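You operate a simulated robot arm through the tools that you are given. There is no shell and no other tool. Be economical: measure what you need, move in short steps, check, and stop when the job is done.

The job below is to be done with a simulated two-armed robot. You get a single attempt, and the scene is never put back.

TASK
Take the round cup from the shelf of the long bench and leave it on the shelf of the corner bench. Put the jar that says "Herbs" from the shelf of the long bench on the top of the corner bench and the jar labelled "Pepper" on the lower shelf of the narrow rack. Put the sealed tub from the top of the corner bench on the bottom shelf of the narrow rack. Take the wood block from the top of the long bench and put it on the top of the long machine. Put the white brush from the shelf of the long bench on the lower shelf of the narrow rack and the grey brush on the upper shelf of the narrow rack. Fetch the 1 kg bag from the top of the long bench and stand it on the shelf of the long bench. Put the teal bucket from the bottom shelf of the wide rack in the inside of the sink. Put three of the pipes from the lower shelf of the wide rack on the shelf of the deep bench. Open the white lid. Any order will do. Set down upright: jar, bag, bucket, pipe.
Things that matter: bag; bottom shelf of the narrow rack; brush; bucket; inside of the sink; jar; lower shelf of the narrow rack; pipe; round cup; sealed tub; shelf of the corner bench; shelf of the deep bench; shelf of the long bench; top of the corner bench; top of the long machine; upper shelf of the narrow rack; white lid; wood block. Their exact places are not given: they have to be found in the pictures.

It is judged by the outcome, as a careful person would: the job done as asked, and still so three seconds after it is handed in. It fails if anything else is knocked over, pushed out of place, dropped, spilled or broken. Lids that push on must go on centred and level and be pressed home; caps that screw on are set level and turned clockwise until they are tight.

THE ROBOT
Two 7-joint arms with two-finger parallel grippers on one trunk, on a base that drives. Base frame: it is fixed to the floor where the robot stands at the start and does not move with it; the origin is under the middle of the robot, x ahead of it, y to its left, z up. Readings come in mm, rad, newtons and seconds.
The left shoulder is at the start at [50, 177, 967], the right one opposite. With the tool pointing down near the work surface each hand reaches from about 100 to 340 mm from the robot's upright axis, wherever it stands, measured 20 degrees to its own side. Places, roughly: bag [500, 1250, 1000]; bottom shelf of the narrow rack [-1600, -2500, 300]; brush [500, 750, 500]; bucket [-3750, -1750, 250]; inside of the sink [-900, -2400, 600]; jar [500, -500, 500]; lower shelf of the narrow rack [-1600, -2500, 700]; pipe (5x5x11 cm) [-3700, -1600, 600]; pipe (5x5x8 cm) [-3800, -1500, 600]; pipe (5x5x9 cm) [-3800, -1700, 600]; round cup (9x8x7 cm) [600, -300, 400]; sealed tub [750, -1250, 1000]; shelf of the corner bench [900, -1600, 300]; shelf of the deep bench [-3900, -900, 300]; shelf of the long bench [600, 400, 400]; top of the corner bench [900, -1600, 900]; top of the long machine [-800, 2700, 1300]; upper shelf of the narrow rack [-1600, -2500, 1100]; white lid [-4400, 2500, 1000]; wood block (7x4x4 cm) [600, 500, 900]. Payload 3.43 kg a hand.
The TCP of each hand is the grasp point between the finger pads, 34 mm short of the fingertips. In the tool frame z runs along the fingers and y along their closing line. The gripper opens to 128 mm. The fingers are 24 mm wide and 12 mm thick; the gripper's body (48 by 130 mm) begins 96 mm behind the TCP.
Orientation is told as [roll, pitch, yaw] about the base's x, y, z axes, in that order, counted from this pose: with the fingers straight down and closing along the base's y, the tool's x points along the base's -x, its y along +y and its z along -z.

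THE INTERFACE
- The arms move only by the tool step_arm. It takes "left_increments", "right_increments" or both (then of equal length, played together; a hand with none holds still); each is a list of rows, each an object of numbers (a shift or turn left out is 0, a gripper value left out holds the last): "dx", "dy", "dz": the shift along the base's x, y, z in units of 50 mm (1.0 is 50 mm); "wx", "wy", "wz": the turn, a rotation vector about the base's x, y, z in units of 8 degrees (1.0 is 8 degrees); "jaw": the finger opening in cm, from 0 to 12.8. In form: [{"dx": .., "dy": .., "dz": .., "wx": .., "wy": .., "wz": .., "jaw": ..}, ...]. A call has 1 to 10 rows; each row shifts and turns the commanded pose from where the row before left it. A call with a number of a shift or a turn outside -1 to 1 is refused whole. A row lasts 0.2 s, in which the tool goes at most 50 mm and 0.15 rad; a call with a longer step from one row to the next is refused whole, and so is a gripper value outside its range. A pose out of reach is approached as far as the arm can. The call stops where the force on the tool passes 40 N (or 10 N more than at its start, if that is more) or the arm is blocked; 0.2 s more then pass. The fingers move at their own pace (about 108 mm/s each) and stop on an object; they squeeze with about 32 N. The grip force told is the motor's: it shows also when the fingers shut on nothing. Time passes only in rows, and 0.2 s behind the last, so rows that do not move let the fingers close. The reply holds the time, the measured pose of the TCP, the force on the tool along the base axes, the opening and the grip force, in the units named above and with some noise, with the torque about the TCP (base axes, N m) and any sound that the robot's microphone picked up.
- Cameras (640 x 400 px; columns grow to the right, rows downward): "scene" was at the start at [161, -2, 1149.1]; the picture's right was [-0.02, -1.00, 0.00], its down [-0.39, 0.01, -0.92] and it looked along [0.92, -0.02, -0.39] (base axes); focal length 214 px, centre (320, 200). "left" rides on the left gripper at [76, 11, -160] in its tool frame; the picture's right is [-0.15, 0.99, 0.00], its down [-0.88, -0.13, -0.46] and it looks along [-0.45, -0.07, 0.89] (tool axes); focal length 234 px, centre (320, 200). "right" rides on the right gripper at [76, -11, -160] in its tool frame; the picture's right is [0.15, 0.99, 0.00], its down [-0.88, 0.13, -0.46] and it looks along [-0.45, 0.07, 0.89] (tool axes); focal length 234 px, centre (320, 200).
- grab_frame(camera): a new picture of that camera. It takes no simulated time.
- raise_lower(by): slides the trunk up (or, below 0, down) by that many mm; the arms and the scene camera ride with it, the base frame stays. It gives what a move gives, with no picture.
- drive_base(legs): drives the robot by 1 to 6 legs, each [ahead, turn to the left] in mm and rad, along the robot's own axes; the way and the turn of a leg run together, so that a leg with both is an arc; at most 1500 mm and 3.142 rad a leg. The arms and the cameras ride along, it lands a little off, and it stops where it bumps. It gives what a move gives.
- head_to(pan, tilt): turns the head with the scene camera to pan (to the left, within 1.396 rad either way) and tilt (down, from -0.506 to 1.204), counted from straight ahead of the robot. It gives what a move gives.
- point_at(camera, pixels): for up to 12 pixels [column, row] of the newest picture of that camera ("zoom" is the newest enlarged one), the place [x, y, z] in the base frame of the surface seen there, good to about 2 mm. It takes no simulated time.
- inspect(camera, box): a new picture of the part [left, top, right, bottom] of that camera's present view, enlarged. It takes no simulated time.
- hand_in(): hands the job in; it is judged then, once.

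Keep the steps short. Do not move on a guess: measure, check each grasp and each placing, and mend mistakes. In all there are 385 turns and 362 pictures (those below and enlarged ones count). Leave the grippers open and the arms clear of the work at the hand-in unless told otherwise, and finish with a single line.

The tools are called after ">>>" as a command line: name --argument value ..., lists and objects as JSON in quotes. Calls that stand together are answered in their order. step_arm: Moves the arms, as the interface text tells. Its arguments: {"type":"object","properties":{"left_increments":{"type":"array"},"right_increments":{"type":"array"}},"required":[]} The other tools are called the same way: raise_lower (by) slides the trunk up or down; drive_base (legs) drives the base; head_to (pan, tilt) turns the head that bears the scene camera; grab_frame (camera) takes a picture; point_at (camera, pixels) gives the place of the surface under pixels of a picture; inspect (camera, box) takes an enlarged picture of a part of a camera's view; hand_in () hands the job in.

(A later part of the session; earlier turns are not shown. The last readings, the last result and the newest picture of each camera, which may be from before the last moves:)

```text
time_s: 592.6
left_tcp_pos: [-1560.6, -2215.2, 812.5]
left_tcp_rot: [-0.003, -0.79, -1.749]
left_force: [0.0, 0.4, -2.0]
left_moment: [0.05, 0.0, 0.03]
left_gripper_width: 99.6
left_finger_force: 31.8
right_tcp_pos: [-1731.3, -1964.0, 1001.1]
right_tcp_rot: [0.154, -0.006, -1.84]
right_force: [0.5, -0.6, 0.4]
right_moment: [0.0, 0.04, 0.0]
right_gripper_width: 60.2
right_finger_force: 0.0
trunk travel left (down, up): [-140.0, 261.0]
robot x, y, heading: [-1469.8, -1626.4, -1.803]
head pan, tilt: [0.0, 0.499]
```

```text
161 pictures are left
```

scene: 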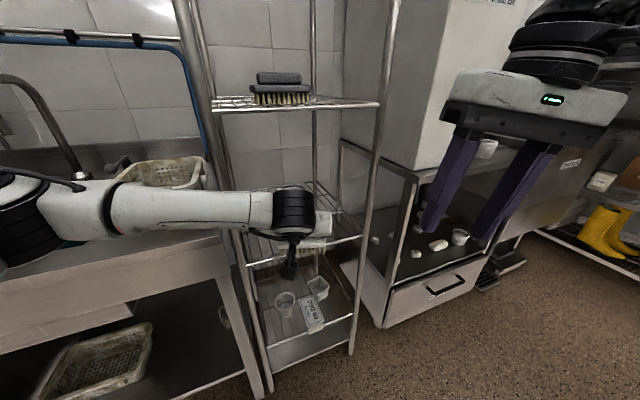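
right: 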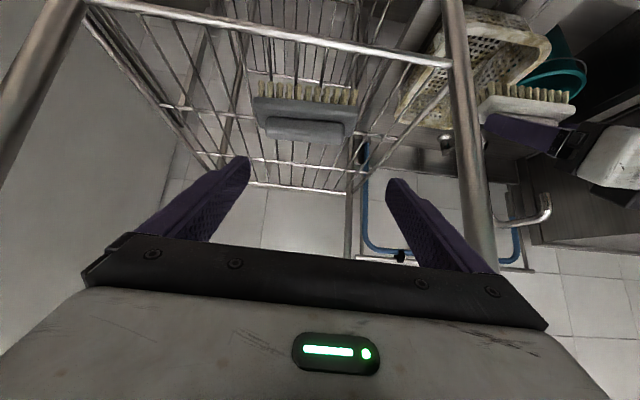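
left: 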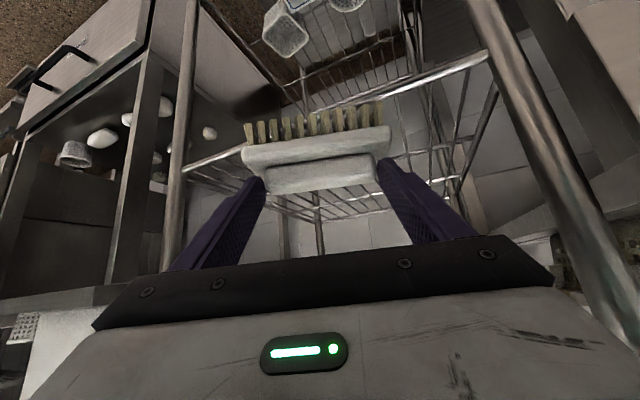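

>>> drive_base --legs '[[92, 0]]'

>>> step_arm --left_increments '[{"dx": 0.4}, {"dz": -0.4}, {"dz": -0.1}, {"dz": -0.08}, {"dz": -0.06}, {}]'

>>> grab_frame --camera "left"

```text
time_s: 593.7
left_tcp_pos: [-1582.1, -2304.6, 811.9]
left_tcp_rot: [0.0, -0.791, -1.751]
left_force: [-0.2, -0.2, -1.5]
left_moment: [0.03, -0.02, 0.0]
left_gripper_width: 99.3
left_finger_force: 32.4
right_tcp_pos: [-1754.0, -2052.4, 1001.1]
right_tcp_rot: [0.155, -0.007, -1.841]
right_force: [0.2, 0.3, 0.4]
right_moment: [-0.02, 0.04, 0.0]
right_gripper_width: 60.0
right_finger_force: 0.1
trunk travel left (down, up): [-140.0, 261.0]
robot x, y, heading: [-1488.6, -1715.8, -1.81]
head pan, tilt: [0.0, 0.499]
```

```text
time_s: 595.1
left_tcp_pos: [-1562.4, -2304.7, 790.3]
left_tcp_rot: [-0.006, -0.81, -1.748]
left_force: [7.8, 3.3, 39.2]
left_moment: [-0.44, -1.19, 0.37]
left_gripper_width: 99.5
left_finger_force: 32.2
right_tcp_pos: [-1753.0, -2049.2, 1003.1]
right_tcp_rot: [0.155, -0.01, -1.841]
right_force: [0.1, -0.2, -0.1]
right_moment: [-0.01, -0.02, -0.01]
right_gripper_width: 60.0
right_finger_force: 0.1
trunk travel left (down, up): [-140.0, 261.0]
robot x, y, heading: [-1488.2, -1718.2, -1.802]
head pan, tilt: [0.0, 0.499]
```

```text
160 pictures are left
```

left: 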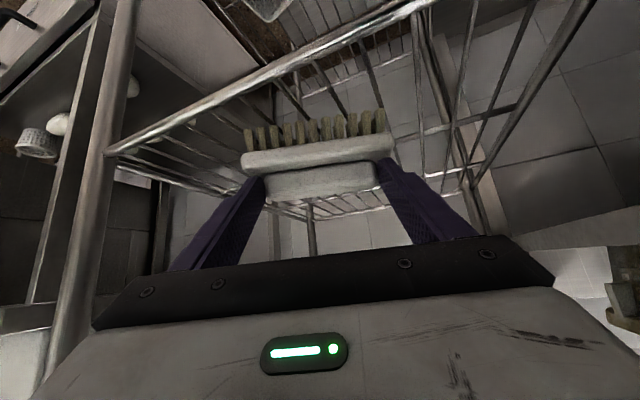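

Contact (39 N). Ease up 8 mm, open, withdraw.

>>> step_arm --left_increments '[{"dz": 0.17}, {}, {"jaw": 11.5}, {"jaw": 12}, {}, {"dz": 0.5, "dy": 0.3}, {"dz": 0.6, "dy": 0.5, "dx": 0.1}, {"dz": 0.3, "dy": 0.7, "dx": 0.1}, {}]'

>>> grab_frame --camera "left"

```text
time_s: 597.1
left_tcp_pos: [-1551.1, -2229.7, 858.0]
left_tcp_rot: [-0.001, -0.792, -1.751]
left_force: [-0.7, 0.3, 1.1]
left_moment: [0.04, -0.02, 0.0]
left_gripper_width: 120.2
left_finger_force: 0.1
right_tcp_pos: [-1754.3, -2052.6, 1001.0]
right_tcp_rot: [0.156, -0.006, -1.842]
right_force: [-0.3, 0.1, 0.7]
right_moment: [-0.03, 0.0, 0.01]
right_gripper_width: 60.0
right_finger_force: 0.0
trunk travel left (down, up): [-140.0, 261.0]
robot x, y, heading: [-1487.7, -1716.7, -1.808]
head pan, tilt: [0.0, 0.499]
```

```text
159 pictures are left
```

left: 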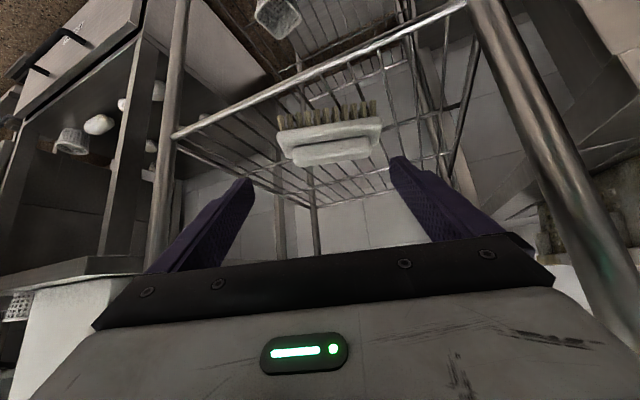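

White brush placed. Back off, fold the left arm, and go back for Pepper.

>>> drive_base --legs '[[-380, 0]]'

>>> step_arm --left_increments '[{"wx": 0.92, "wy": -0.21, "dz": 0.5, "dy": 0.5, "jaw": 6}, {"wx": 0.92, "wy": -0.21, "dz": 0.5, "dy": 0.5}, {"wx": 0.92, "wy": -0.21, "dz": 0.5, "dy": 0.5}, {"wx": 0.92, "wy": -0.21, "dz": 0.5, "dy": 0.5}, {"wx": 0.92, "wy": -0.21, "dz": 0.5, "dy": 0.5}, {"wx": 0.92, "wy": -0.21, "dz": 0.5, "dy": 0.3}, {"dz": 0.5}, {"dx": 0.8}, {"dx": 0.8}, {}]'

```text
time_s: 599.5
left_tcp_pos: [-1464.7, -1862.8, 857.7]
left_tcp_rot: [-0.002, -0.791, -1.749]
left_force: [0.2, -0.3, 1.0]
left_moment: [-0.02, -0.02, 0.01]
left_gripper_width: 120.1
left_finger_force: 0.0
right_tcp_pos: [-1664.3, -1685.9, 1000.6]
right_tcp_rot: [0.157, -0.007, -1.842]
right_force: [0.2, 0.1, 0.6]
right_moment: [0.0, -0.01, -0.03]
right_gripper_width: 60.0
right_finger_force: 0.1
trunk travel left (down, up): [-140.0, 261.0]
robot x, y, heading: [-1400.0, -1353.0, -1.802]
head pan, tilt: [0.0, 0.499]
```

```text
time_s: 601.7
left_tcp_pos: [-1384.1, -1725.0, 1033.1]
left_tcp_rot: [0.03, 0.0, -1.762]
left_force: [0.0, 0.2, 0.6]
left_moment: [0.02, 0.0, -0.01]
left_gripper_width: 60.0
left_finger_force: 0.0
right_tcp_pos: [-1665.9, -1686.5, 1001.4]
right_tcp_rot: [0.158, -0.006, -1.84]
right_force: [-0.1, -1.3, -0.3]
right_moment: [0.01, 0.02, -0.03]
right_gripper_width: 60.0
right_finger_force: 0.0
trunk travel left (down, up): [-140.0, 261.0]
robot x, y, heading: [-1403.7, -1352.3, -1.806]
head pan, tilt: [0.0, 0.499]
```

>>> drive_base --legs '[[0, 1.85], [600, 0]]'

>>> drive_base --legs '[[0, 1.233], [960, 0], [0, -1.143]]'

>>> raise_lower --by -140

>>> grab_frame --camera "scene"

```text
time_s: 609.6
left_tcp_pos: [-445.9, -1201.6, 1032.2]
left_tcp_rot: [0.03, -0.001, 0.092]
left_force: [0.0, -0.1, 0.2]
left_moment: [0.0, 0.01, -0.05]
left_gripper_width: 60.0
left_finger_force: 0.0
right_tcp_pos: [-403.8, -1480.9, 1001.0]
right_tcp_rot: [0.155, -0.007, 0.013]
right_force: [-0.4, 0.1, 0.4]
right_moment: [-0.01, -0.02, -0.02]
right_gripper_width: 59.9
right_finger_force: 0.1
trunk travel left (down, up): [-140.0, 261.0]
robot x, y, heading: [-797.3, -1322.0, 0.049]
head pan, tilt: [0.0, 0.499]
```

```text
time_s: 620.5
left_tcp_pos: [-202.8, -247.1, 1033.0]
left_tcp_rot: [0.028, -0.002, 0.196]
left_force: [0.2, -0.7, -0.1]
left_moment: [0.01, 0.02, -0.01]
left_gripper_width: 59.9
left_finger_force: 0.1
right_tcp_pos: [-132.1, -521.4, 1000.6]
right_tcp_rot: [0.156, -0.007, 0.12]
right_force: [-0.3, -1.0, 0.2]
right_moment: [0.02, -0.02, 0.03]
right_gripper_width: 59.9
right_finger_force: 0.1
trunk travel left (down, up): [-140.0, 261.0]
robot x, y, heading: [-540.7, -403.5, 0.154]
head pan, tilt: [0.0, 0.499]
```

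```text
time_s: 622.2
left_tcp_pos: [-204.0, -247.0, 893.3]
left_tcp_rot: [0.031, -0.002, 0.196]
left_force: [0.0, 0.1, 1.0]
left_moment: [0.01, -0.03, 0.0]
left_gripper_width: 60.0
left_finger_force: 0.1
right_tcp_pos: [-131.5, -521.4, 862.1]
right_tcp_rot: [0.157, -0.005, 0.12]
right_force: [0.6, -0.2, 0.4]
right_moment: [0.0, 0.02, 0.03]
right_gripper_width: 59.7
right_finger_force: 0.0
trunk travel left (down, up): [0.0, 401.0]
robot x, y, heading: [-541.0, -405.2, 0.157]
head pan, tilt: [0.0, 0.499]
```

```text
158 pictures are left
```

scene: 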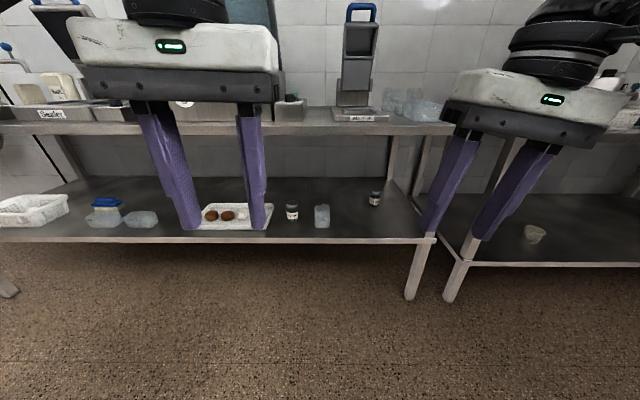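

Set the right arm for Pepper (pitch ≈ −1.0).

>>> step_arm --right_increments '[{"wx": -0.5, "dx": 0.6, "dz": -0.6}, {"wx": -0.5, "dx": 0.6, "dz": -0.6}, {"wx": 0.15, "wy": -0.95, "dx": 0.6, "dz": -0.6}, {"wx": 0.15, "wy": -0.95, "dx": 0.6, "dz": -0.6}, {"wx": 0.15, "wy": -0.95, "dx": 0.6, "dz": -0.6}, {"wx": 0.15, "wy": -0.95, "dx": 0.6, "dz": -0.6}, {"wx": 0.15, "wy": -0.95, "dx": 0.6, "dz": -0.6}, {"wx": 0.15, "wy": -0.95, "dx": 0.6, "dz": -0.6}, {"wx": 0.15, "wy": -0.95, "dx": 0.6, "dz": -0.6}, {"dx": 0.6, "dz": -0.6}]'

>>> step_arm --right_increments '[{"dy": -0.8, "dx": 0.5}, {"dy": -0.8, "dx": 0.5}, {"jaw": 9.5}, {}]'

>>> inspect --camera "scene" --box '[280, 170, 420, 250]'

```text
time_s: 624.4
left_tcp_pos: [-203.3, -246.4, 892.3]
left_tcp_rot: [0.03, -0.001, 0.197]
left_force: [-0.2, 0.6, 0.5]
left_moment: [0.01, 0.03, -0.02]
left_gripper_width: 60.2
left_finger_force: 0.1
right_tcp_pos: [168.1, -522.2, 560.4]
right_tcp_rot: [0.067, -0.931, 0.097]
right_force: [-0.3, -0.6, -0.4]
right_moment: [-0.01, 0.01, -0.01]
right_gripper_width: 60.1
right_finger_force: 0.1
trunk travel left (down, up): [0.0, 401.0]
robot x, y, heading: [-543.2, -403.5, 0.151]
head pan, tilt: [0.0, 0.499]
```

```text
time_s: 625.4
left_tcp_pos: [-201.6, -246.5, 893.8]
left_tcp_rot: [0.03, -0.002, 0.197]
left_force: [-0.1, -0.2, -1.2]
left_moment: [0.0, 0.0, 0.0]
left_gripper_width: 60.2
left_finger_force: 0.0
right_tcp_pos: [218.9, -601.1, 560.4]
right_tcp_rot: [0.067, -0.931, 0.094]
right_force: [-0.1, -1.3, -0.3]
right_moment: [0.01, 0.0, -0.03]
right_gripper_width: 94.9
right_finger_force: 0.1
trunk travel left (down, up): [0.0, 401.0]
robot x, y, heading: [-541.4, -403.6, 0.152]
head pan, tilt: [0.0, 0.499]
```

```text
4.57 times, centred on (350, 210) of scene
```

zoom: 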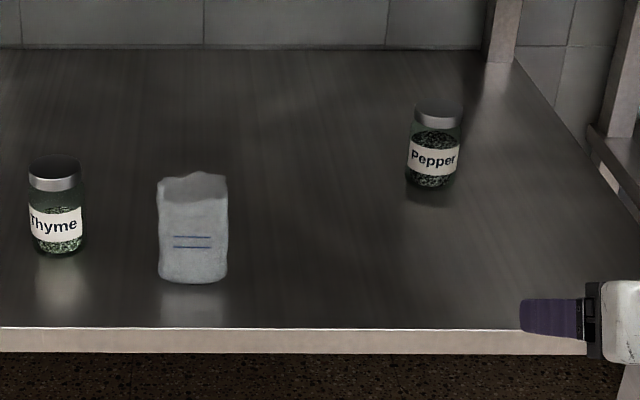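

>>> point_at --camera "zoom" --pixels '[[433, 160], [412, 160], [457, 160], [438, 122], [433, 185], [430, 200]]'

>>> drive_base --legs '[[250, 0]]'

>>> grab_frame --camera "right"

```text
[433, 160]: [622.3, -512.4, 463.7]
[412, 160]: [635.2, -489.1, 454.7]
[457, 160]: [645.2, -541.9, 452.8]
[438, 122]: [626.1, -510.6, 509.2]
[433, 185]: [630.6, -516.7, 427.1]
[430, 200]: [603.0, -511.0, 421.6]
```

```text
time_s: 627.2
left_tcp_pos: [40.0, -211.1, 894.3]
left_tcp_rot: [0.03, -0.002, 0.196]
left_force: [0.5, -0.2, 0.2]
left_moment: [0.01, 0.03, -0.02]
left_gripper_width: 60.0
left_finger_force: 0.1
right_tcp_pos: [462.1, -565.6, 559.7]
right_tcp_rot: [0.065, -0.93, 0.093]
right_force: [-0.7, -0.1, -0.4]
right_moment: [0.0, -0.02, 0.02]
right_gripper_width: 94.9
right_finger_force: 0.1
trunk travel left (down, up): [0.0, 401.0]
robot x, y, heading: [-298.0, -368.1, 0.153]
head pan, tilt: [0.0, 0.499]
```

```text
156 pictures are left
```

right: 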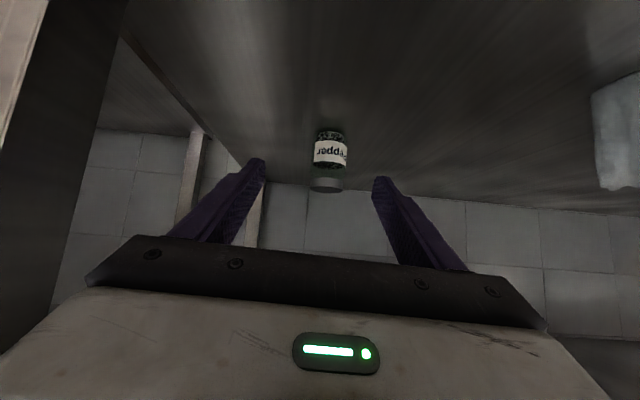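

>>> step_arm --right_increments '[{"dy": 0.5, "dx": -0.08}, {"dz": -0.7}, {"dz": -0.65}, {}]'

>>> drive_base --legs '[[120, 0]]'

>>> grab_frame --camera "right"

```text
time_s: 628.2
left_tcp_pos: [40.5, -210.7, 892.8]
left_tcp_rot: [0.029, -0.002, 0.197]
left_force: [0.0, 0.0, 0.7]
left_moment: [0.03, -0.02, 0.03]
left_gripper_width: 59.9
left_finger_force: 0.1
right_tcp_pos: [457.6, -539.4, 492.5]
right_tcp_rot: [0.066, -0.931, 0.093]
right_force: [-0.1, -0.3, 0.1]
right_moment: [0.0, 0.01, -0.03]
right_gripper_width: 95.0
right_finger_force: 0.0
trunk travel left (down, up): [0.0, 401.0]
robot x, y, heading: [-298.8, -367.4, 0.153]
head pan, tilt: [0.0, 0.499]
```

```text
time_s: 629.4
left_tcp_pos: [158.1, -192.4, 892.9]
left_tcp_rot: [0.03, -0.001, 0.196]
left_force: [0.7, -0.3, -0.7]
left_moment: [-0.04, 0.0, 0.0]
left_gripper_width: 60.0
left_finger_force: 0.0
right_tcp_pos: [576.4, -521.9, 492.7]
right_tcp_rot: [0.068, -0.93, 0.092]
right_force: [0.1, 0.3, -0.2]
right_moment: [0.01, 0.03, -0.03]
right_gripper_width: 95.0
right_finger_force: 0.0
trunk travel left (down, up): [0.0, 401.0]
robot x, y, heading: [-179.0, -347.3, 0.151]
head pan, tilt: [0.0, 0.499]
```

```text
155 pictures are left
```

right: 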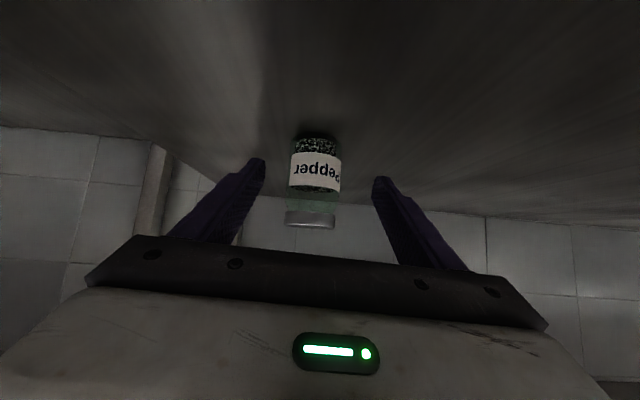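

>>> drive_base --legs '[[70, 0]]'

>>> step_arm --right_increments '[{"dz": -0.1}, {"jaw": 4}, {"jaw": 4}, {"jaw": 4}, {}, {"dz": 0.4}, {"dz": 0.6}, {}]'

>>> grab_frame --camera "right"

```text
time_s: 630.5
left_tcp_pos: [226.2, -179.8, 892.6]
left_tcp_rot: [0.029, -0.001, 0.199]
left_force: [0.4, -0.2, -1.1]
left_moment: [0.01, -0.03, 0.01]
left_gripper_width: 60.0
left_finger_force: 0.1
right_tcp_pos: [645.7, -510.4, 492.1]
right_tcp_rot: [0.066, -0.931, 0.09]
right_force: [0.5, -0.2, 0.1]
right_moment: [0.02, 0.03, 0.01]
right_gripper_width: 95.2
right_finger_force: 0.1
trunk travel left (down, up): [0.0, 401.0]
robot x, y, heading: [-112.5, -335.9, 0.152]
head pan, tilt: [0.0, 0.499]
```

```text
time_s: 632.2
left_tcp_pos: [228.6, -180.8, 893.9]
left_tcp_rot: [0.031, -0.003, 0.198]
left_force: [-1.0, 0.2, -0.3]
left_moment: [0.01, 0.03, -0.03]
left_gripper_width: 60.1
left_finger_force: 0.0
right_tcp_pos: [646.2, -510.2, 538.4]
right_tcp_rot: [0.065, -0.928, 0.094]
right_force: [-0.7, -0.4, -1.6]
right_moment: [0.02, 0.0, -0.02]
right_gripper_width: 56.6
right_finger_force: 31.9
trunk travel left (down, up): [0.0, 401.0]
robot x, y, heading: [-112.2, -338.0, 0.155]
head pan, tilt: [0.0, 0.499]
```

```text
154 pictures are left
```

right: 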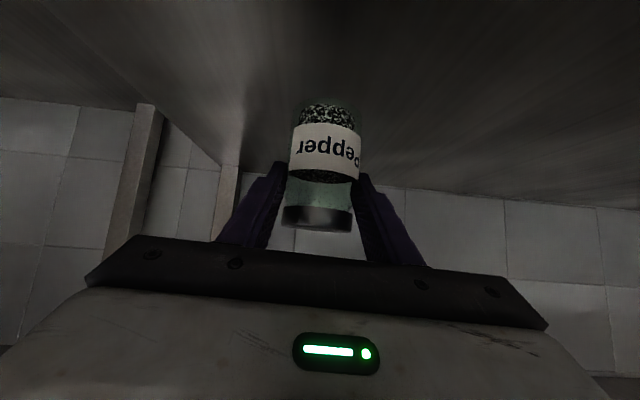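

Pepper held. Back out, retract the right arm, raise the trunk, and go to the rack as before.

>>> drive_base --legs '[[-450, 0]]'

>>> step_arm --right_increments '[{"dx": -0.9, "dy": -0.1}, {"dx": -0.9, "dy": -0.1}, {"dx": -0.9, "dy": -0.1}, {}]'

>>> raise_lower --by 250

>>> drive_base --legs '[[0, -2.06], [858, 0]]'

```text
time_s: 635.0
left_tcp_pos: [-216.3, -248.7, 893.6]
left_tcp_rot: [0.029, -0.003, 0.2]
left_force: [-0.3, 0.3, 0.4]
left_moment: [-0.01, 0.0, 0.0]
left_gripper_width: 60.2
left_finger_force: 0.0
right_tcp_pos: [203.1, -577.0, 537.8]
right_tcp_rot: [0.065, -0.93, 0.096]
right_force: [-0.8, -0.4, -2.1]
right_moment: [-0.03, 0.0, -0.01]
right_gripper_width: 56.6
right_finger_force: 31.9
trunk travel left (down, up): [0.0, 401.0]
robot x, y, heading: [-552.0, -406.2, 0.156]
head pan, tilt: [0.0, 0.499]
```

```text
time_s: 636.0
left_tcp_pos: [-216.7, -248.7, 894.0]
left_tcp_rot: [0.029, -0.002, 0.2]
left_force: [0.0, 0.1, -0.3]
left_moment: [-0.02, -0.05, 0.03]
left_gripper_width: 60.0
left_finger_force: 0.0
right_tcp_pos: [68.1, -592.7, 538.5]
right_tcp_rot: [0.065, -0.93, 0.097]
right_force: [0.5, 0.2, -1.7]
right_moment: [-0.02, 0.01, 0.02]
right_gripper_width: 56.3
right_finger_force: 32.2
trunk travel left (down, up): [0.0, 401.0]
robot x, y, heading: [-555.3, -406.7, 0.155]
head pan, tilt: [0.0, 0.499]
```

```text
time_s: 638.5
left_tcp_pos: [-216.0, -249.1, 1142.8]
left_tcp_rot: [0.03, -0.003, 0.199]
left_force: [-0.6, 0.2, -0.4]
left_moment: [0.01, 0.05, -0.02]
left_gripper_width: 59.9
left_finger_force: 0.1
right_tcp_pos: [68.1, -592.7, 789.0]
right_tcp_rot: [0.067, -0.928, 0.096]
right_force: [0.7, 0.5, -1.9]
right_moment: [-0.02, 0.05, -0.01]
right_gripper_width: 56.4
right_finger_force: 32.0
trunk travel left (down, up): [-250.0, 151.0]
robot x, y, heading: [-555.3, -404.2, 0.159]
head pan, tilt: [0.0, 0.499]
```

```text
time_s: 648.0
left_tcp_pos: [-847.3, -1588.2, 1143.3]
left_tcp_rot: [0.031, -0.002, -1.856]
left_force: [0.4, 0.5, -0.6]
left_moment: [-0.01, 0.02, 0.02]
left_gripper_width: 59.9
left_finger_force: 0.1
right_tcp_pos: [-1283.3, -1677.9, 788.7]
right_tcp_rot: [0.066, -0.929, -1.961]
right_force: [0.1, 0.2, -1.5]
right_moment: [0.02, 0.02, 0.0]
right_gripper_width: 56.1
right_finger_force: 31.6
trunk travel left (down, up): [-250.0, 151.0]
robot x, y, heading: [-830.8, -1212.8, -1.899]
head pan, tilt: [0.0, 0.499]
```

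>>> drive_base --legs '[[0, 2.15], [-700, 0]]'

>>> drive_base --legs '[[0, -1.685]]'

>>> grab_frame --camera "scene"

>>> grab_frame --camera "right"

```text
time_s: 657.0
left_tcp_pos: [-1187.8, -1201.0, 1144.1]
left_tcp_rot: [0.031, -0.001, 0.286]
left_force: [-0.9, 0.8, 0.0]
left_moment: [0.01, 0.0, 0.01]
left_gripper_width: 60.3
left_finger_force: 0.1
right_tcp_pos: [-873.9, -1515.6, 790.0]
right_tcp_rot: [0.065, -0.931, 0.184]
right_force: [-0.2, -0.5, -1.7]
right_moment: [-0.01, -0.01, -0.02]
right_gripper_width: 56.5
right_finger_force: 32.0
trunk travel left (down, up): [-250.0, 151.0]
robot x, y, heading: [-1511.7, -1387.9, 0.243]
head pan, tilt: [0.0, 0.499]
```

```text
time_s: 661.4
left_tcp_pos: [-1359.3, -1725.8, 1143.7]
left_tcp_rot: [0.03, -0.003, -1.391]
left_force: [0.2, -0.6, 0.1]
left_moment: [0.01, 0.01, 0.0]
left_gripper_width: 59.9
left_finger_force: 0.0
right_tcp_pos: [-1708.4, -2003.6, 789.0]
right_tcp_rot: [0.067, -0.929, -1.498]
right_force: [0.4, -0.2, -2.6]
right_moment: [0.01, -0.02, 0.03]
right_gripper_width: 56.1
right_finger_force: 31.7
trunk travel left (down, up): [-250.0, 151.0]
robot x, y, heading: [-1514.2, -1383.6, -1.434]
head pan, tilt: [0.0, 0.499]
```

```text
153 pictures are left
```

scene: 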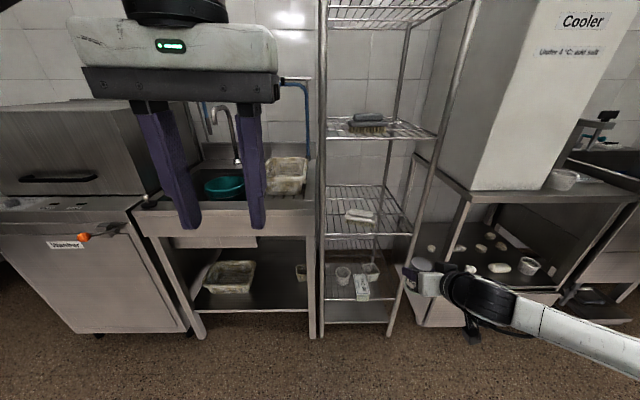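

```text
152 pictures are left
```

right: 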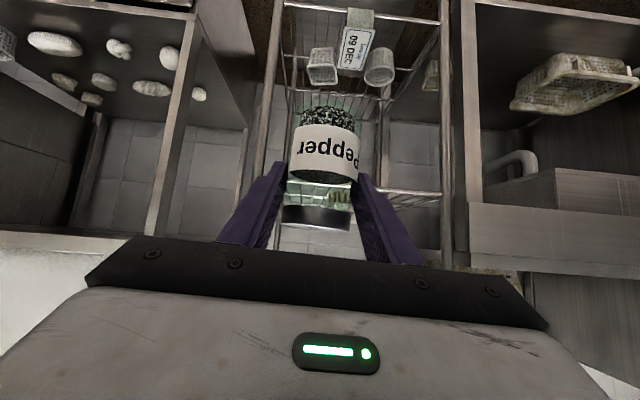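

>>> inspect --camera "scene" --box '[310, 170, 430, 250]'

>>> point_at --camera "zoom" --pixels '[[190, 215], [340, 225], [345, 245], [190, 240], [265, 235], [60, 335], [370, 345], [520, 215], [385, 270], [265, 260]]'

```text
5.00 times, centred on (370, 210) of scene
```

zoom: 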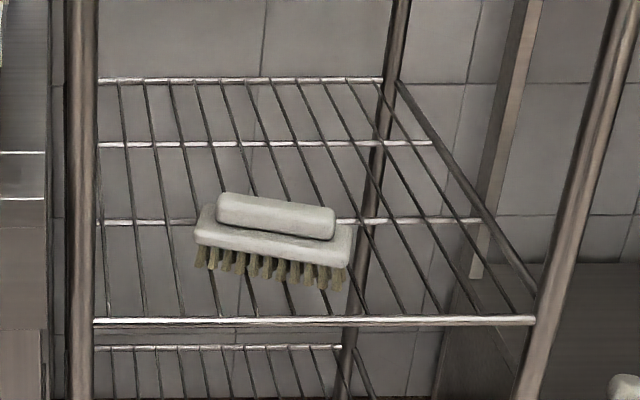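

```text
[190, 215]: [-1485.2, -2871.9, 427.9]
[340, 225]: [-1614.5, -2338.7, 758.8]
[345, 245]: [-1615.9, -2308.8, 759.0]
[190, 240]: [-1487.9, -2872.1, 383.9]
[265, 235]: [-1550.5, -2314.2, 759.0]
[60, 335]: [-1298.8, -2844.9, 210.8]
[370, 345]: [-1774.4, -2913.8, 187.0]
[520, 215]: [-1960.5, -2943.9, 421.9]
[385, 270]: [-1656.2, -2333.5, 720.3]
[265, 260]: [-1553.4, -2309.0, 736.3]
```

Shelf wire z≈720; brush right end at x≈−1620. Pepper goes to (−1675,−2322). Raise 42 mm, shift, drive 220, check.

>>> step_arm --right_increments '[{"dz": 0.84, "dx": -0.22}, {}]'

>>> drive_base --legs '[[230, 0]]'

>>> grab_frame --camera "right"

>>> grab_frame --camera "scene"

```text
time_s: 662.0
left_tcp_pos: [-1359.1, -1726.3, 1143.6]
left_tcp_rot: [0.029, -0.003, -1.392]
left_force: [0.7, -0.3, -0.1]
left_moment: [-0.02, -0.04, 0.01]
left_gripper_width: 60.1
left_finger_force: 0.1
right_tcp_pos: [-1719.5, -2005.5, 831.3]
right_tcp_rot: [0.066, -0.927, -1.493]
right_force: [-0.2, -0.1, -2.3]
right_moment: [0.02, -0.01, 0.03]
right_gripper_width: 56.4
right_finger_force: 32.0
trunk travel left (down, up): [-250.0, 151.0]
robot x, y, heading: [-1512.0, -1386.4, -1.435]
head pan, tilt: [0.0, 0.499]
```

```text
time_s: 663.7
left_tcp_pos: [-1328.4, -1954.2, 1142.8]
left_tcp_rot: [0.031, -0.002, -1.392]
left_force: [0.1, -0.6, 0.9]
left_moment: [0.05, -0.01, 0.02]
left_gripper_width: 60.1
left_finger_force: 0.0
right_tcp_pos: [-1687.3, -2231.4, 829.3]
right_tcp_rot: [0.067, -0.929, -1.494]
right_force: [0.0, -1.1, -1.5]
right_moment: [0.04, 0.0, -0.02]
right_gripper_width: 56.1
right_finger_force: 31.6
trunk travel left (down, up): [-250.0, 151.0]
robot x, y, heading: [-1479.0, -1612.3, -1.434]
head pan, tilt: [0.0, 0.499]
```

```text
150 pictures are left
```

right: 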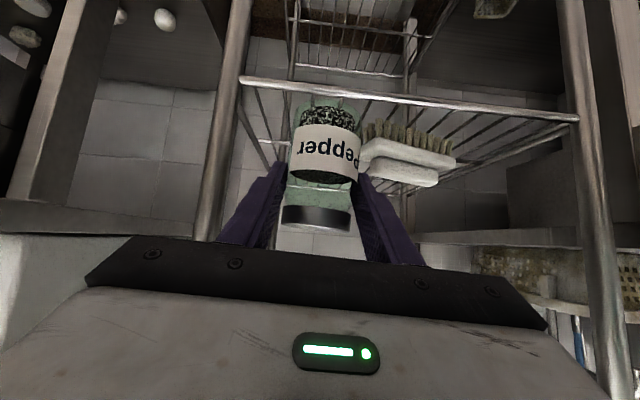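

```text
149 pictures are left
```

scene: 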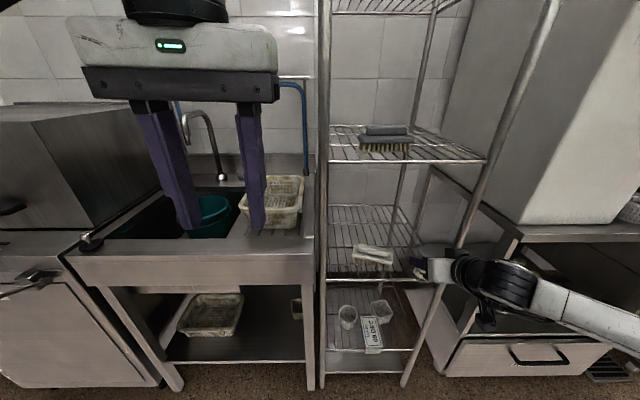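

>>> drive_base --legs '[[90, 0]]'

>>> grab_frame --camera "right"

>>> step_arm --right_increments '[{"dz": -0.5}, {"dz": -0.2}, {"dz": -0.08}, {"dz": -0.06}, {}]'

```text
time_s: 664.9
left_tcp_pos: [-1315.6, -2043.2, 1143.4]
left_tcp_rot: [0.029, 0.001, -1.391]
left_force: [0.9, 0.4, -0.1]
left_moment: [0.02, 0.03, 0.0]
left_gripper_width: 60.0
left_finger_force: 0.0
right_tcp_pos: [-1676.4, -2320.1, 830.1]
right_tcp_rot: [0.067, -0.929, -1.495]
right_force: [-0.2, 0.0, -2.9]
right_moment: [0.03, 0.04, -0.02]
right_gripper_width: 56.2
right_finger_force: 31.9
trunk travel left (down, up): [-250.0, 151.0]
robot x, y, heading: [-1468.9, -1700.0, -1.433]
head pan, tilt: [0.0, 0.499]
```

```text
148 pictures are left
```

right: 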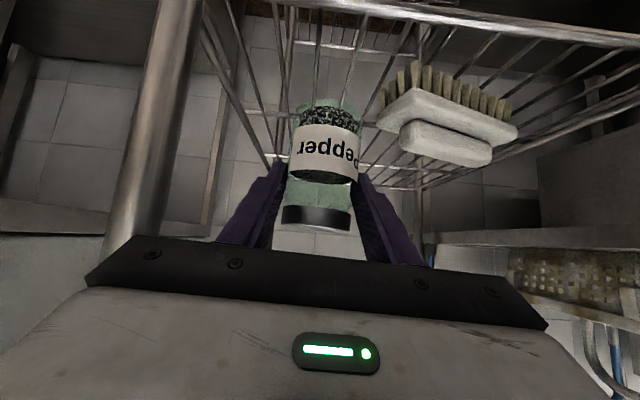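

```text
time_s: 666.0
left_tcp_pos: [-1315.7, -2042.8, 1143.7]
left_tcp_rot: [0.029, -0.002, -1.391]
left_force: [-0.1, 0.5, 0.0]
left_moment: [-0.02, -0.01, 0.01]
left_gripper_width: 59.8
left_finger_force: 0.1
right_tcp_pos: [-1675.0, -2321.1, 789.8]
right_tcp_rot: [0.067, -0.93, -1.492]
right_force: [0.4, 0.3, 0.2]
right_moment: [0.02, 0.02, 0.04]
right_gripper_width: 56.3
right_finger_force: 32.9
trunk travel left (down, up): [-250.0, 151.0]
robot x, y, heading: [-1466.6, -1704.1, -1.435]
head pan, tilt: [0.0, 0.499]
```

>>> step_arm --right_increments '[{"dz": -0.05}, {"dz": -0.04}, {}]'

>>> inspect --camera "right" --box '[180, 20, 420, 170]'

>>> inspect --camera "scene" --box '[330, 220, 450, 300]'

```text
time_s: 666.9
left_tcp_pos: [-1314.9, -2040.1, 1144.3]
left_tcp_rot: [0.03, -0.003, -1.391]
left_force: [-0.1, 0.4, -1.1]
left_moment: [0.01, 0.02, -0.01]
left_gripper_width: 60.2
left_finger_force: 0.0
right_tcp_pos: [-1673.8, -2321.1, 788.0]
right_tcp_rot: [0.063, -0.939, -1.491]
right_force: [-0.8, 4.0, 18.5]
right_moment: [0.05, 0.47, -0.1]
right_gripper_width: 56.2
right_finger_force: 31.5
trunk travel left (down, up): [-250.0, 151.0]
robot x, y, heading: [-1466.8, -1704.6, -1.437]
head pan, tilt: [0.0, 0.499]
```

```text
2.67 times, centred on (300, 95) of right
```

zoom: 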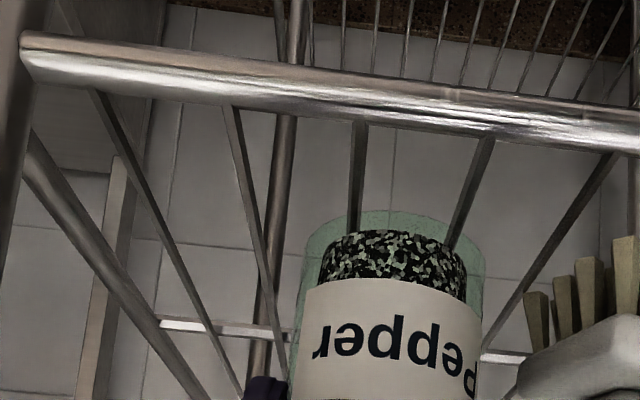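

```text
5.00 times, centred on (390, 260) of scene
```

zoom: 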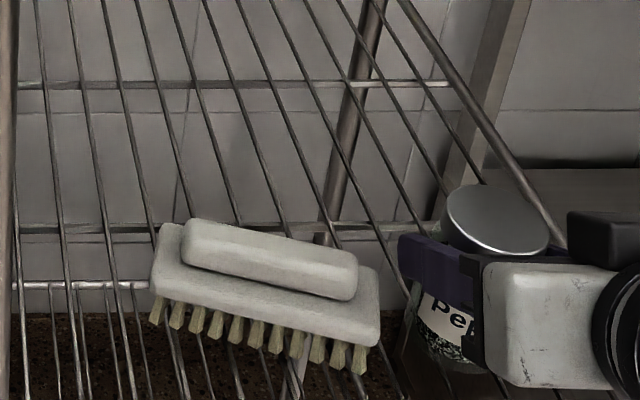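

Jar stands over two wires. Ease, open to 7.2 cm, withdraw along the fingers.

>>> step_arm --right_increments '[{"dz": 0.05}, {"jaw": 7.2}, {"jaw": 7.2}, {}, {"dy": 0.6, "dx": -0.05, "dz": 0.25}, {"dy": 0.7, "dx": -0.05, "dz": 0.3}, {"dy": 0.7, "dx": -0.05, "dz": 0.3}, {}]'

>>> grab_frame --camera "right"

```text
time_s: 668.6
left_tcp_pos: [-1314.9, -2042.8, 1144.4]
left_tcp_rot: [0.03, -0.003, -1.392]
left_force: [-0.4, -0.8, 0.8]
left_moment: [0.02, 0.0, -0.02]
left_gripper_width: 59.9
left_finger_force: 0.0
right_tcp_pos: [-1684.5, -2221.0, 829.6]
right_tcp_rot: [0.068, -0.931, -1.494]
right_force: [-0.5, 0.0, 0.4]
right_moment: [0.02, 0.02, -0.03]
right_gripper_width: 71.7
right_finger_force: 0.2
trunk travel left (down, up): [-250.0, 151.0]
robot x, y, heading: [-1463.6, -1700.1, -1.431]
head pan, tilt: [0.0, 0.499]
```

```text
145 pictures are left
```

right: 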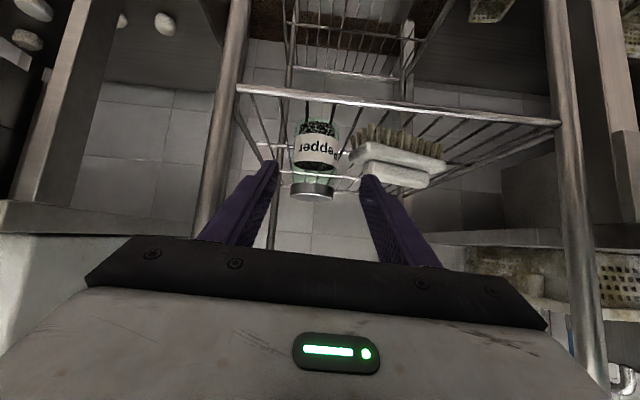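

Pepper stands. Back off, fold the right arm, and head for the long bench's left part.

>>> drive_base --legs '[[-330, 0]]'

>>> step_arm --right_increments '[{"wx": 0.95, "wy": 0.13, "dy": 0.5, "dx": 0.3, "dz": 0.4}, {"wx": 0.95, "wy": 0.13, "dy": 0.5, "dx": 0.3, "dz": 0.4}, {"wx": 0.95, "wy": 0.13, "dy": 0.5, "dx": 0.3, "dz": 0.4}, {"wx": 0.95, "wy": 0.13, "dy": 0.5, "dx": 0.3, "dz": 0.4}, {"wx": 0.95, "wy": 0.13, "dy": 0.5, "dx": 0.3, "dz": 0.4}, {"wx": 0.95, "wy": 0.13, "dz": 0.6}, {"wx": 0.95, "wy": 0.13, "dz": 0.6}, {"dz": 0.6}, {}]'

>>> drive_base --legs '[[0, 1.68], [700, 0]]'

>>> drive_base --legs '[[0, 1.19], [1450, 0], [260, 0], [0, -1.3]]'

>>> grab_frame --camera "scene"

```text
time_s: 670.8
left_tcp_pos: [-1359.7, -1718.0, 1143.0]
left_tcp_rot: [0.031, -0.001, -1.396]
left_force: [-0.5, 0.7, -0.7]
left_moment: [-0.04, -0.02, 0.0]
left_gripper_width: 59.9
left_finger_force: 0.0
right_tcp_pos: [-1730.1, -1893.6, 830.6]
right_tcp_rot: [0.066, -0.929, -1.497]
right_force: [0.2, 0.0, 0.0]
right_moment: [-0.01, -0.02, -0.03]
right_gripper_width: 71.9
right_finger_force: 0.1
trunk travel left (down, up): [-250.0, 151.0]
robot x, y, heading: [-1513.0, -1378.8, -1.438]
head pan, tilt: [0.0, 0.499]
```

```text
time_s: 672.8
left_tcp_pos: [-1362.9, -1719.2, 1143.6]
left_tcp_rot: [0.027, -0.003, -1.395]
left_force: [-0.5, -0.2, 0.0]
left_moment: [0.03, 0.0, -0.02]
left_gripper_width: 59.8
left_finger_force: 0.1
right_tcp_pos: [-1654.7, -1768.1, 1018.6]
right_tcp_rot: [0.017, 0.007, -1.474]
right_force: [0.1, -0.1, -0.7]
right_moment: [-0.04, -0.01, 0.03]
right_gripper_width: 71.8
right_finger_force: 0.0
trunk travel left (down, up): [-250.0, 151.0]
robot x, y, heading: [-1510.5, -1374.5, -1.442]
head pan, tilt: [0.0, 0.499]
```

```text
time_s: 680.8
left_tcp_pos: [-510.2, -1012.5, 1142.3]
left_tcp_rot: [0.03, -0.001, 0.293]
left_force: [1.1, -0.4, 0.5]
left_moment: [-0.03, 0.03, -0.01]
left_gripper_width: 60.0
left_finger_force: 0.1
right_tcp_pos: [-424.9, -1297.4, 1018.7]
right_tcp_rot: [0.015, 0.007, 0.216]
right_force: [-0.4, -0.6, -0.7]
right_moment: [0.01, 0.02, -0.01]
right_gripper_width: 71.8
right_finger_force: 0.1
trunk travel left (down, up): [-250.0, 151.0]
robot x, y, heading: [-833.2, -1202.6, 0.25]
head pan, tilt: [0.0, 0.499]
```

```text
time_s: 695.7
left_tcp_pos: [-251.1, 651.5, 1143.2]
left_tcp_rot: [0.031, -0.001, 0.168]
left_force: [-0.5, 0.5, 0.0]
left_moment: [-0.01, 0.01, -0.02]
left_gripper_width: 60.1
left_finger_force: 0.0
right_tcp_pos: [-203.6, 357.4, 1019.8]
right_tcp_rot: [0.016, 0.007, 0.089]
right_force: [0.6, -0.6, 0.1]
right_moment: [-0.01, 0.01, 0.03]
right_gripper_width: 71.8
right_finger_force: 0.1
trunk travel left (down, up): [-250.0, 151.0]
robot x, y, heading: [-595.8, 509.9, 0.122]
head pan, tilt: [0.0, 0.499]
```

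```text
144 pictures are left
```

scene: 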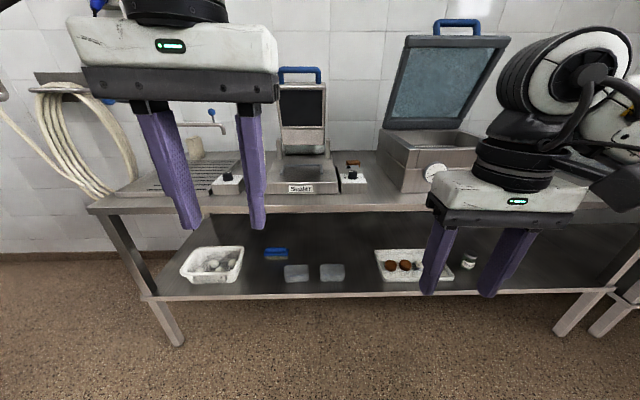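

>>> inspect --camera "scene" --box '[290, 130, 420, 211]'

>>> head_to --pan 0.35 --tilt 0.5

>>> grab_frame --camera "scene"

```text
4.92 times, centred on (355, 170) of scene
```

zoom: 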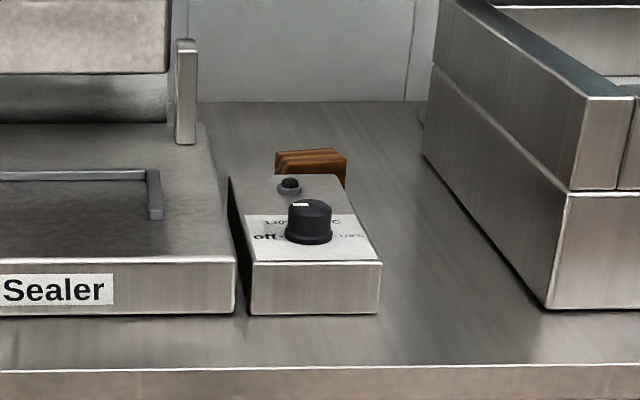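

```text
time_s: 696.5
left_tcp_pos: [-252.3, 651.9, 1143.7]
left_tcp_rot: [0.028, -0.002, 0.167]
left_force: [0.4, 0.2, 0.5]
left_moment: [-0.03, 0.01, -0.03]
left_gripper_width: 60.1
left_finger_force: 0.1
right_tcp_pos: [-203.6, 357.6, 1019.2]
right_tcp_rot: [0.016, 0.007, 0.09]
right_force: [-0.5, 0.3, 0.1]
right_moment: [-0.02, -0.01, -0.02]
right_gripper_width: 72.0
right_finger_force: 0.1
trunk travel left (down, up): [-250.0, 151.0]
robot x, y, heading: [-595.6, 501.3, 0.122]
head pan, tilt: [0.351, 0.499]
```

```text
142 pictures are left
```

scene: 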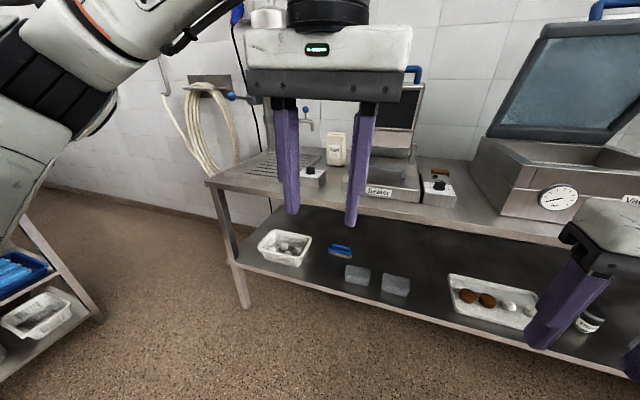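

>>> inspect --camera "scene" --box '[300, 120, 400, 195]'

>>> inspect --camera "scene" --box '[405, 150, 485, 215]'

>>> point_at --camera "zoom" --pixels '[[150, 110], [300, 110], [220, 105], [220, 140], [230, 250], [300, 180], [330, 150], [100, 330], [430, 200], [360, 110]]'

```text
5.33 times, centred on (350, 158) of scene
```

zoom: 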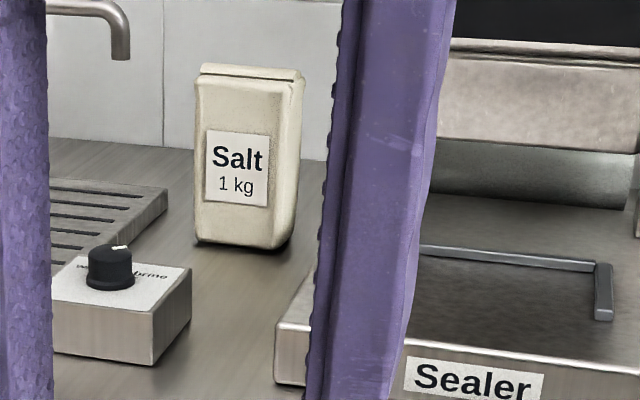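

```text
6.15 times, centred on (445, 182) of scene
```

zoom: 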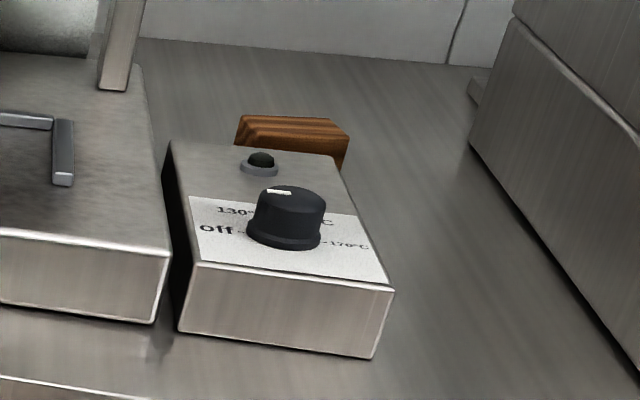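

```text
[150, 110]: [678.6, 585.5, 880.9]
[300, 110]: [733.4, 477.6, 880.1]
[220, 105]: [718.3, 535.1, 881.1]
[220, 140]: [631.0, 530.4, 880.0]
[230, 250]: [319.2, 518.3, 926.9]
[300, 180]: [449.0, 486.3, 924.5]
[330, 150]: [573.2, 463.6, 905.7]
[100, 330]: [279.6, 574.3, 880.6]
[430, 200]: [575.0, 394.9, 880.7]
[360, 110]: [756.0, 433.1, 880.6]
```

>>> point_at --camera "zoom" --pixels '[[245, 118], [290, 118], [335, 122], [250, 130], [290, 133], [345, 140], [320, 148], [260, 142]]'

>>> inspect --camera "scene" --box '[300, 120, 400, 195]'

>>> point_at --camera "zoom" --pixels '[[205, 90], [290, 90], [250, 72], [215, 160], [270, 160], [240, 235], [298, 150], [275, 245], [200, 240], [120, 300], [290, 330]]'

```text
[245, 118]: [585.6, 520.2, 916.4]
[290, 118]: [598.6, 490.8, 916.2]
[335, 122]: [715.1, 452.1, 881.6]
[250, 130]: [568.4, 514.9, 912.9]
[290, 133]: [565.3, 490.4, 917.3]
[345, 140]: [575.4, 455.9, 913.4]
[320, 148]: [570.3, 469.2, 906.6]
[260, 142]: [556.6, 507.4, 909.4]
```

```text
5.33 times, centred on (350, 158) of scene
```

zoom: 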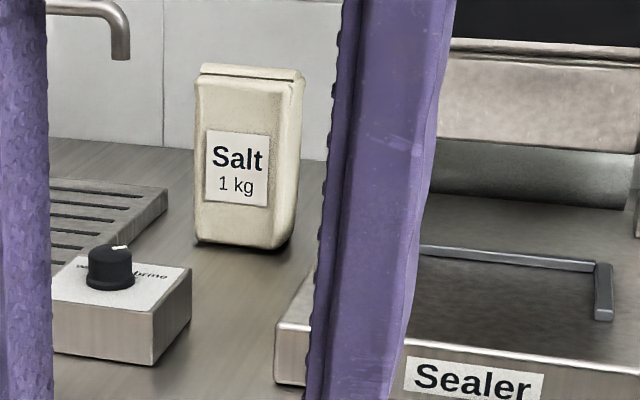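

```text
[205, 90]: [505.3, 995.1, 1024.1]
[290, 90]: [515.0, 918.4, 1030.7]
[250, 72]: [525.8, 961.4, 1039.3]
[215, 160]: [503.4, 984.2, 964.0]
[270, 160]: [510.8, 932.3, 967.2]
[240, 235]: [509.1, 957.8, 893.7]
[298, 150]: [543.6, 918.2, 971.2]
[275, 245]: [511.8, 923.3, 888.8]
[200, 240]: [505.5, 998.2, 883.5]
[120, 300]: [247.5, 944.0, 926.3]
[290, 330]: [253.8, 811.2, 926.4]
```

Bag: 80 mm wide, 882–1040 high, centre ≈(533,957). Block: centre ≈(578,488), top 917, close behind a control box. First the bag with the left hand. Shift robot 240 mm left, trunk up.

>>> raise_lower --by 150

>>> drive_base --legs '[[0, 1.449], [250, 0], [0, -1.43]]'

>>> step_arm --left_increments '[{"wy": -0.95, "wx": 0.13, "dx": 0.6, "dz": -0.4}, {"wy": -0.95, "wx": 0.13, "dx": 0.6, "dz": -0.4}, {"wy": -0.95, "wx": 0.13, "dx": 0.6, "dz": -0.4}, {"wy": -0.95, "wx": 0.13, "dx": 0.6, "dz": -0.4}, {"wy": -0.95, "wx": 0.13, "dx": 0.6, "dz": -0.4}, {"wy": -0.95, "wx": 0.13, "dx": 0.6, "dz": -0.4}, {"dx": 0.7, "dz": -0.5}, {"dx": 0.7, "dz": -0.5}, {"jaw": 11.5}, {}]'

>>> grab_frame --camera "left"

```text
time_s: 698.3
left_tcp_pos: [-251.5, 651.2, 1293.8]
left_tcp_rot: [0.03, -0.002, 0.166]
left_force: [0.7, 0.0, -0.1]
left_moment: [0.01, 0.02, -0.02]
left_gripper_width: 59.8
left_finger_force: 0.0
right_tcp_pos: [-204.8, 357.4, 1169.5]
right_tcp_rot: [0.017, 0.008, 0.09]
right_force: [-0.4, 0.8, 0.1]
right_moment: [-0.01, 0.01, -0.01]
right_gripper_width: 72.0
right_finger_force: 0.1
trunk travel left (down, up): [-400.0, 1.0]
robot x, y, heading: [-592.4, 506.1, 0.12]
head pan, tilt: [0.351, 0.499]
```

```text
time_s: 707.2
left_tcp_pos: [-259.3, 912.2, 1292.4]
left_tcp_rot: [0.03, -0.003, 0.2]
left_force: [-0.4, 0.2, 0.7]
left_moment: [0.03, -0.02, 0.02]
left_gripper_width: 59.9
left_finger_force: 0.0
right_tcp_pos: [-202.9, 621.0, 1169.6]
right_tcp_rot: [0.017, 0.007, 0.124]
right_force: [-0.3, 0.0, 0.5]
right_moment: [0.0, 0.01, 0.0]
right_gripper_width: 72.0
right_finger_force: 0.0
trunk travel left (down, up): [-400.0, 1.0]
robot x, y, heading: [-599.7, 750.5, 0.156]
head pan, tilt: [0.351, 0.499]
```

```text
time_s: 709.4
left_tcp_pos: [-9.0, 911.2, 1123.1]
left_tcp_rot: [-0.039, -0.803, 0.229]
left_force: [0.2, -0.3, 0.0]
left_moment: [-0.01, 0.03, 0.02]
left_gripper_width: 114.7
left_finger_force: 0.0
right_tcp_pos: [-202.2, 621.2, 1168.4]
right_tcp_rot: [0.016, 0.007, 0.123]
right_force: [0.6, -0.8, 0.0]
right_moment: [-0.03, -0.01, -0.02]
right_gripper_width: 72.0
right_finger_force: 0.0
trunk travel left (down, up): [-400.0, 1.0]
robot x, y, heading: [-594.8, 755.7, 0.159]
head pan, tilt: [0.351, 0.499]
```

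```text
138 pictures are left
```

left: 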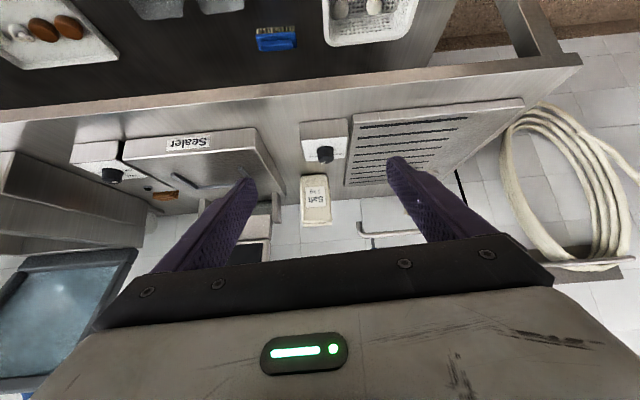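

Line up: shift −40 mm, z to ~1005, drive 430.

>>> step_arm --left_increments '[{"dy": -0.8, "dx": 0.1}, {"dz": -0.8}, {"dz": -0.8}, {"dz": -0.75}, {}]'

>>> drive_base --legs '[[430, 0]]'

>>> grab_frame --camera "left"

```text
time_s: 710.6
left_tcp_pos: [-5.8, 872.1, 1004.6]
left_tcp_rot: [-0.038, -0.802, 0.229]
left_force: [0.0, 0.8, -0.1]
left_moment: [0.01, 0.0, -0.03]
left_gripper_width: 115.0
left_finger_force: 0.1
right_tcp_pos: [-202.3, 620.3, 1168.6]
right_tcp_rot: [0.017, 0.007, 0.124]
right_force: [-0.8, 0.3, -0.3]
right_moment: [0.01, -0.03, -0.02]
right_gripper_width: 71.9
right_finger_force: 0.1
trunk travel left (down, up): [-400.0, 1.0]
robot x, y, heading: [-595.9, 753.2, 0.158]
head pan, tilt: [0.351, 0.499]
```

```text
time_s: 713.2
left_tcp_pos: [416.5, 938.0, 1005.8]
left_tcp_rot: [-0.038, -0.801, 0.226]
left_force: [-0.6, -0.5, -0.1]
left_moment: [0.01, 0.0, -0.02]
left_gripper_width: 114.9
left_finger_force: 0.2
right_tcp_pos: [220.0, 686.1, 1168.7]
right_tcp_rot: [0.016, 0.007, 0.121]
right_force: [0.2, -0.7, -0.1]
right_moment: [0.01, 0.01, 0.02]
right_gripper_width: 71.8
right_finger_force: 0.1
trunk travel left (down, up): [-400.0, 1.0]
robot x, y, heading: [-176.5, 815.4, 0.156]
head pan, tilt: [0.351, 0.499]
```

```text
137 pictures are left
```

left: 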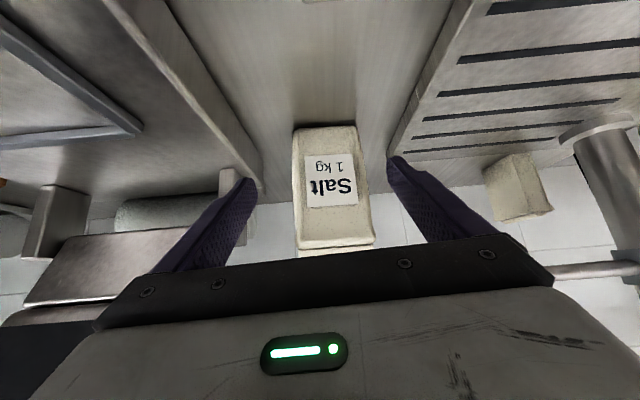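

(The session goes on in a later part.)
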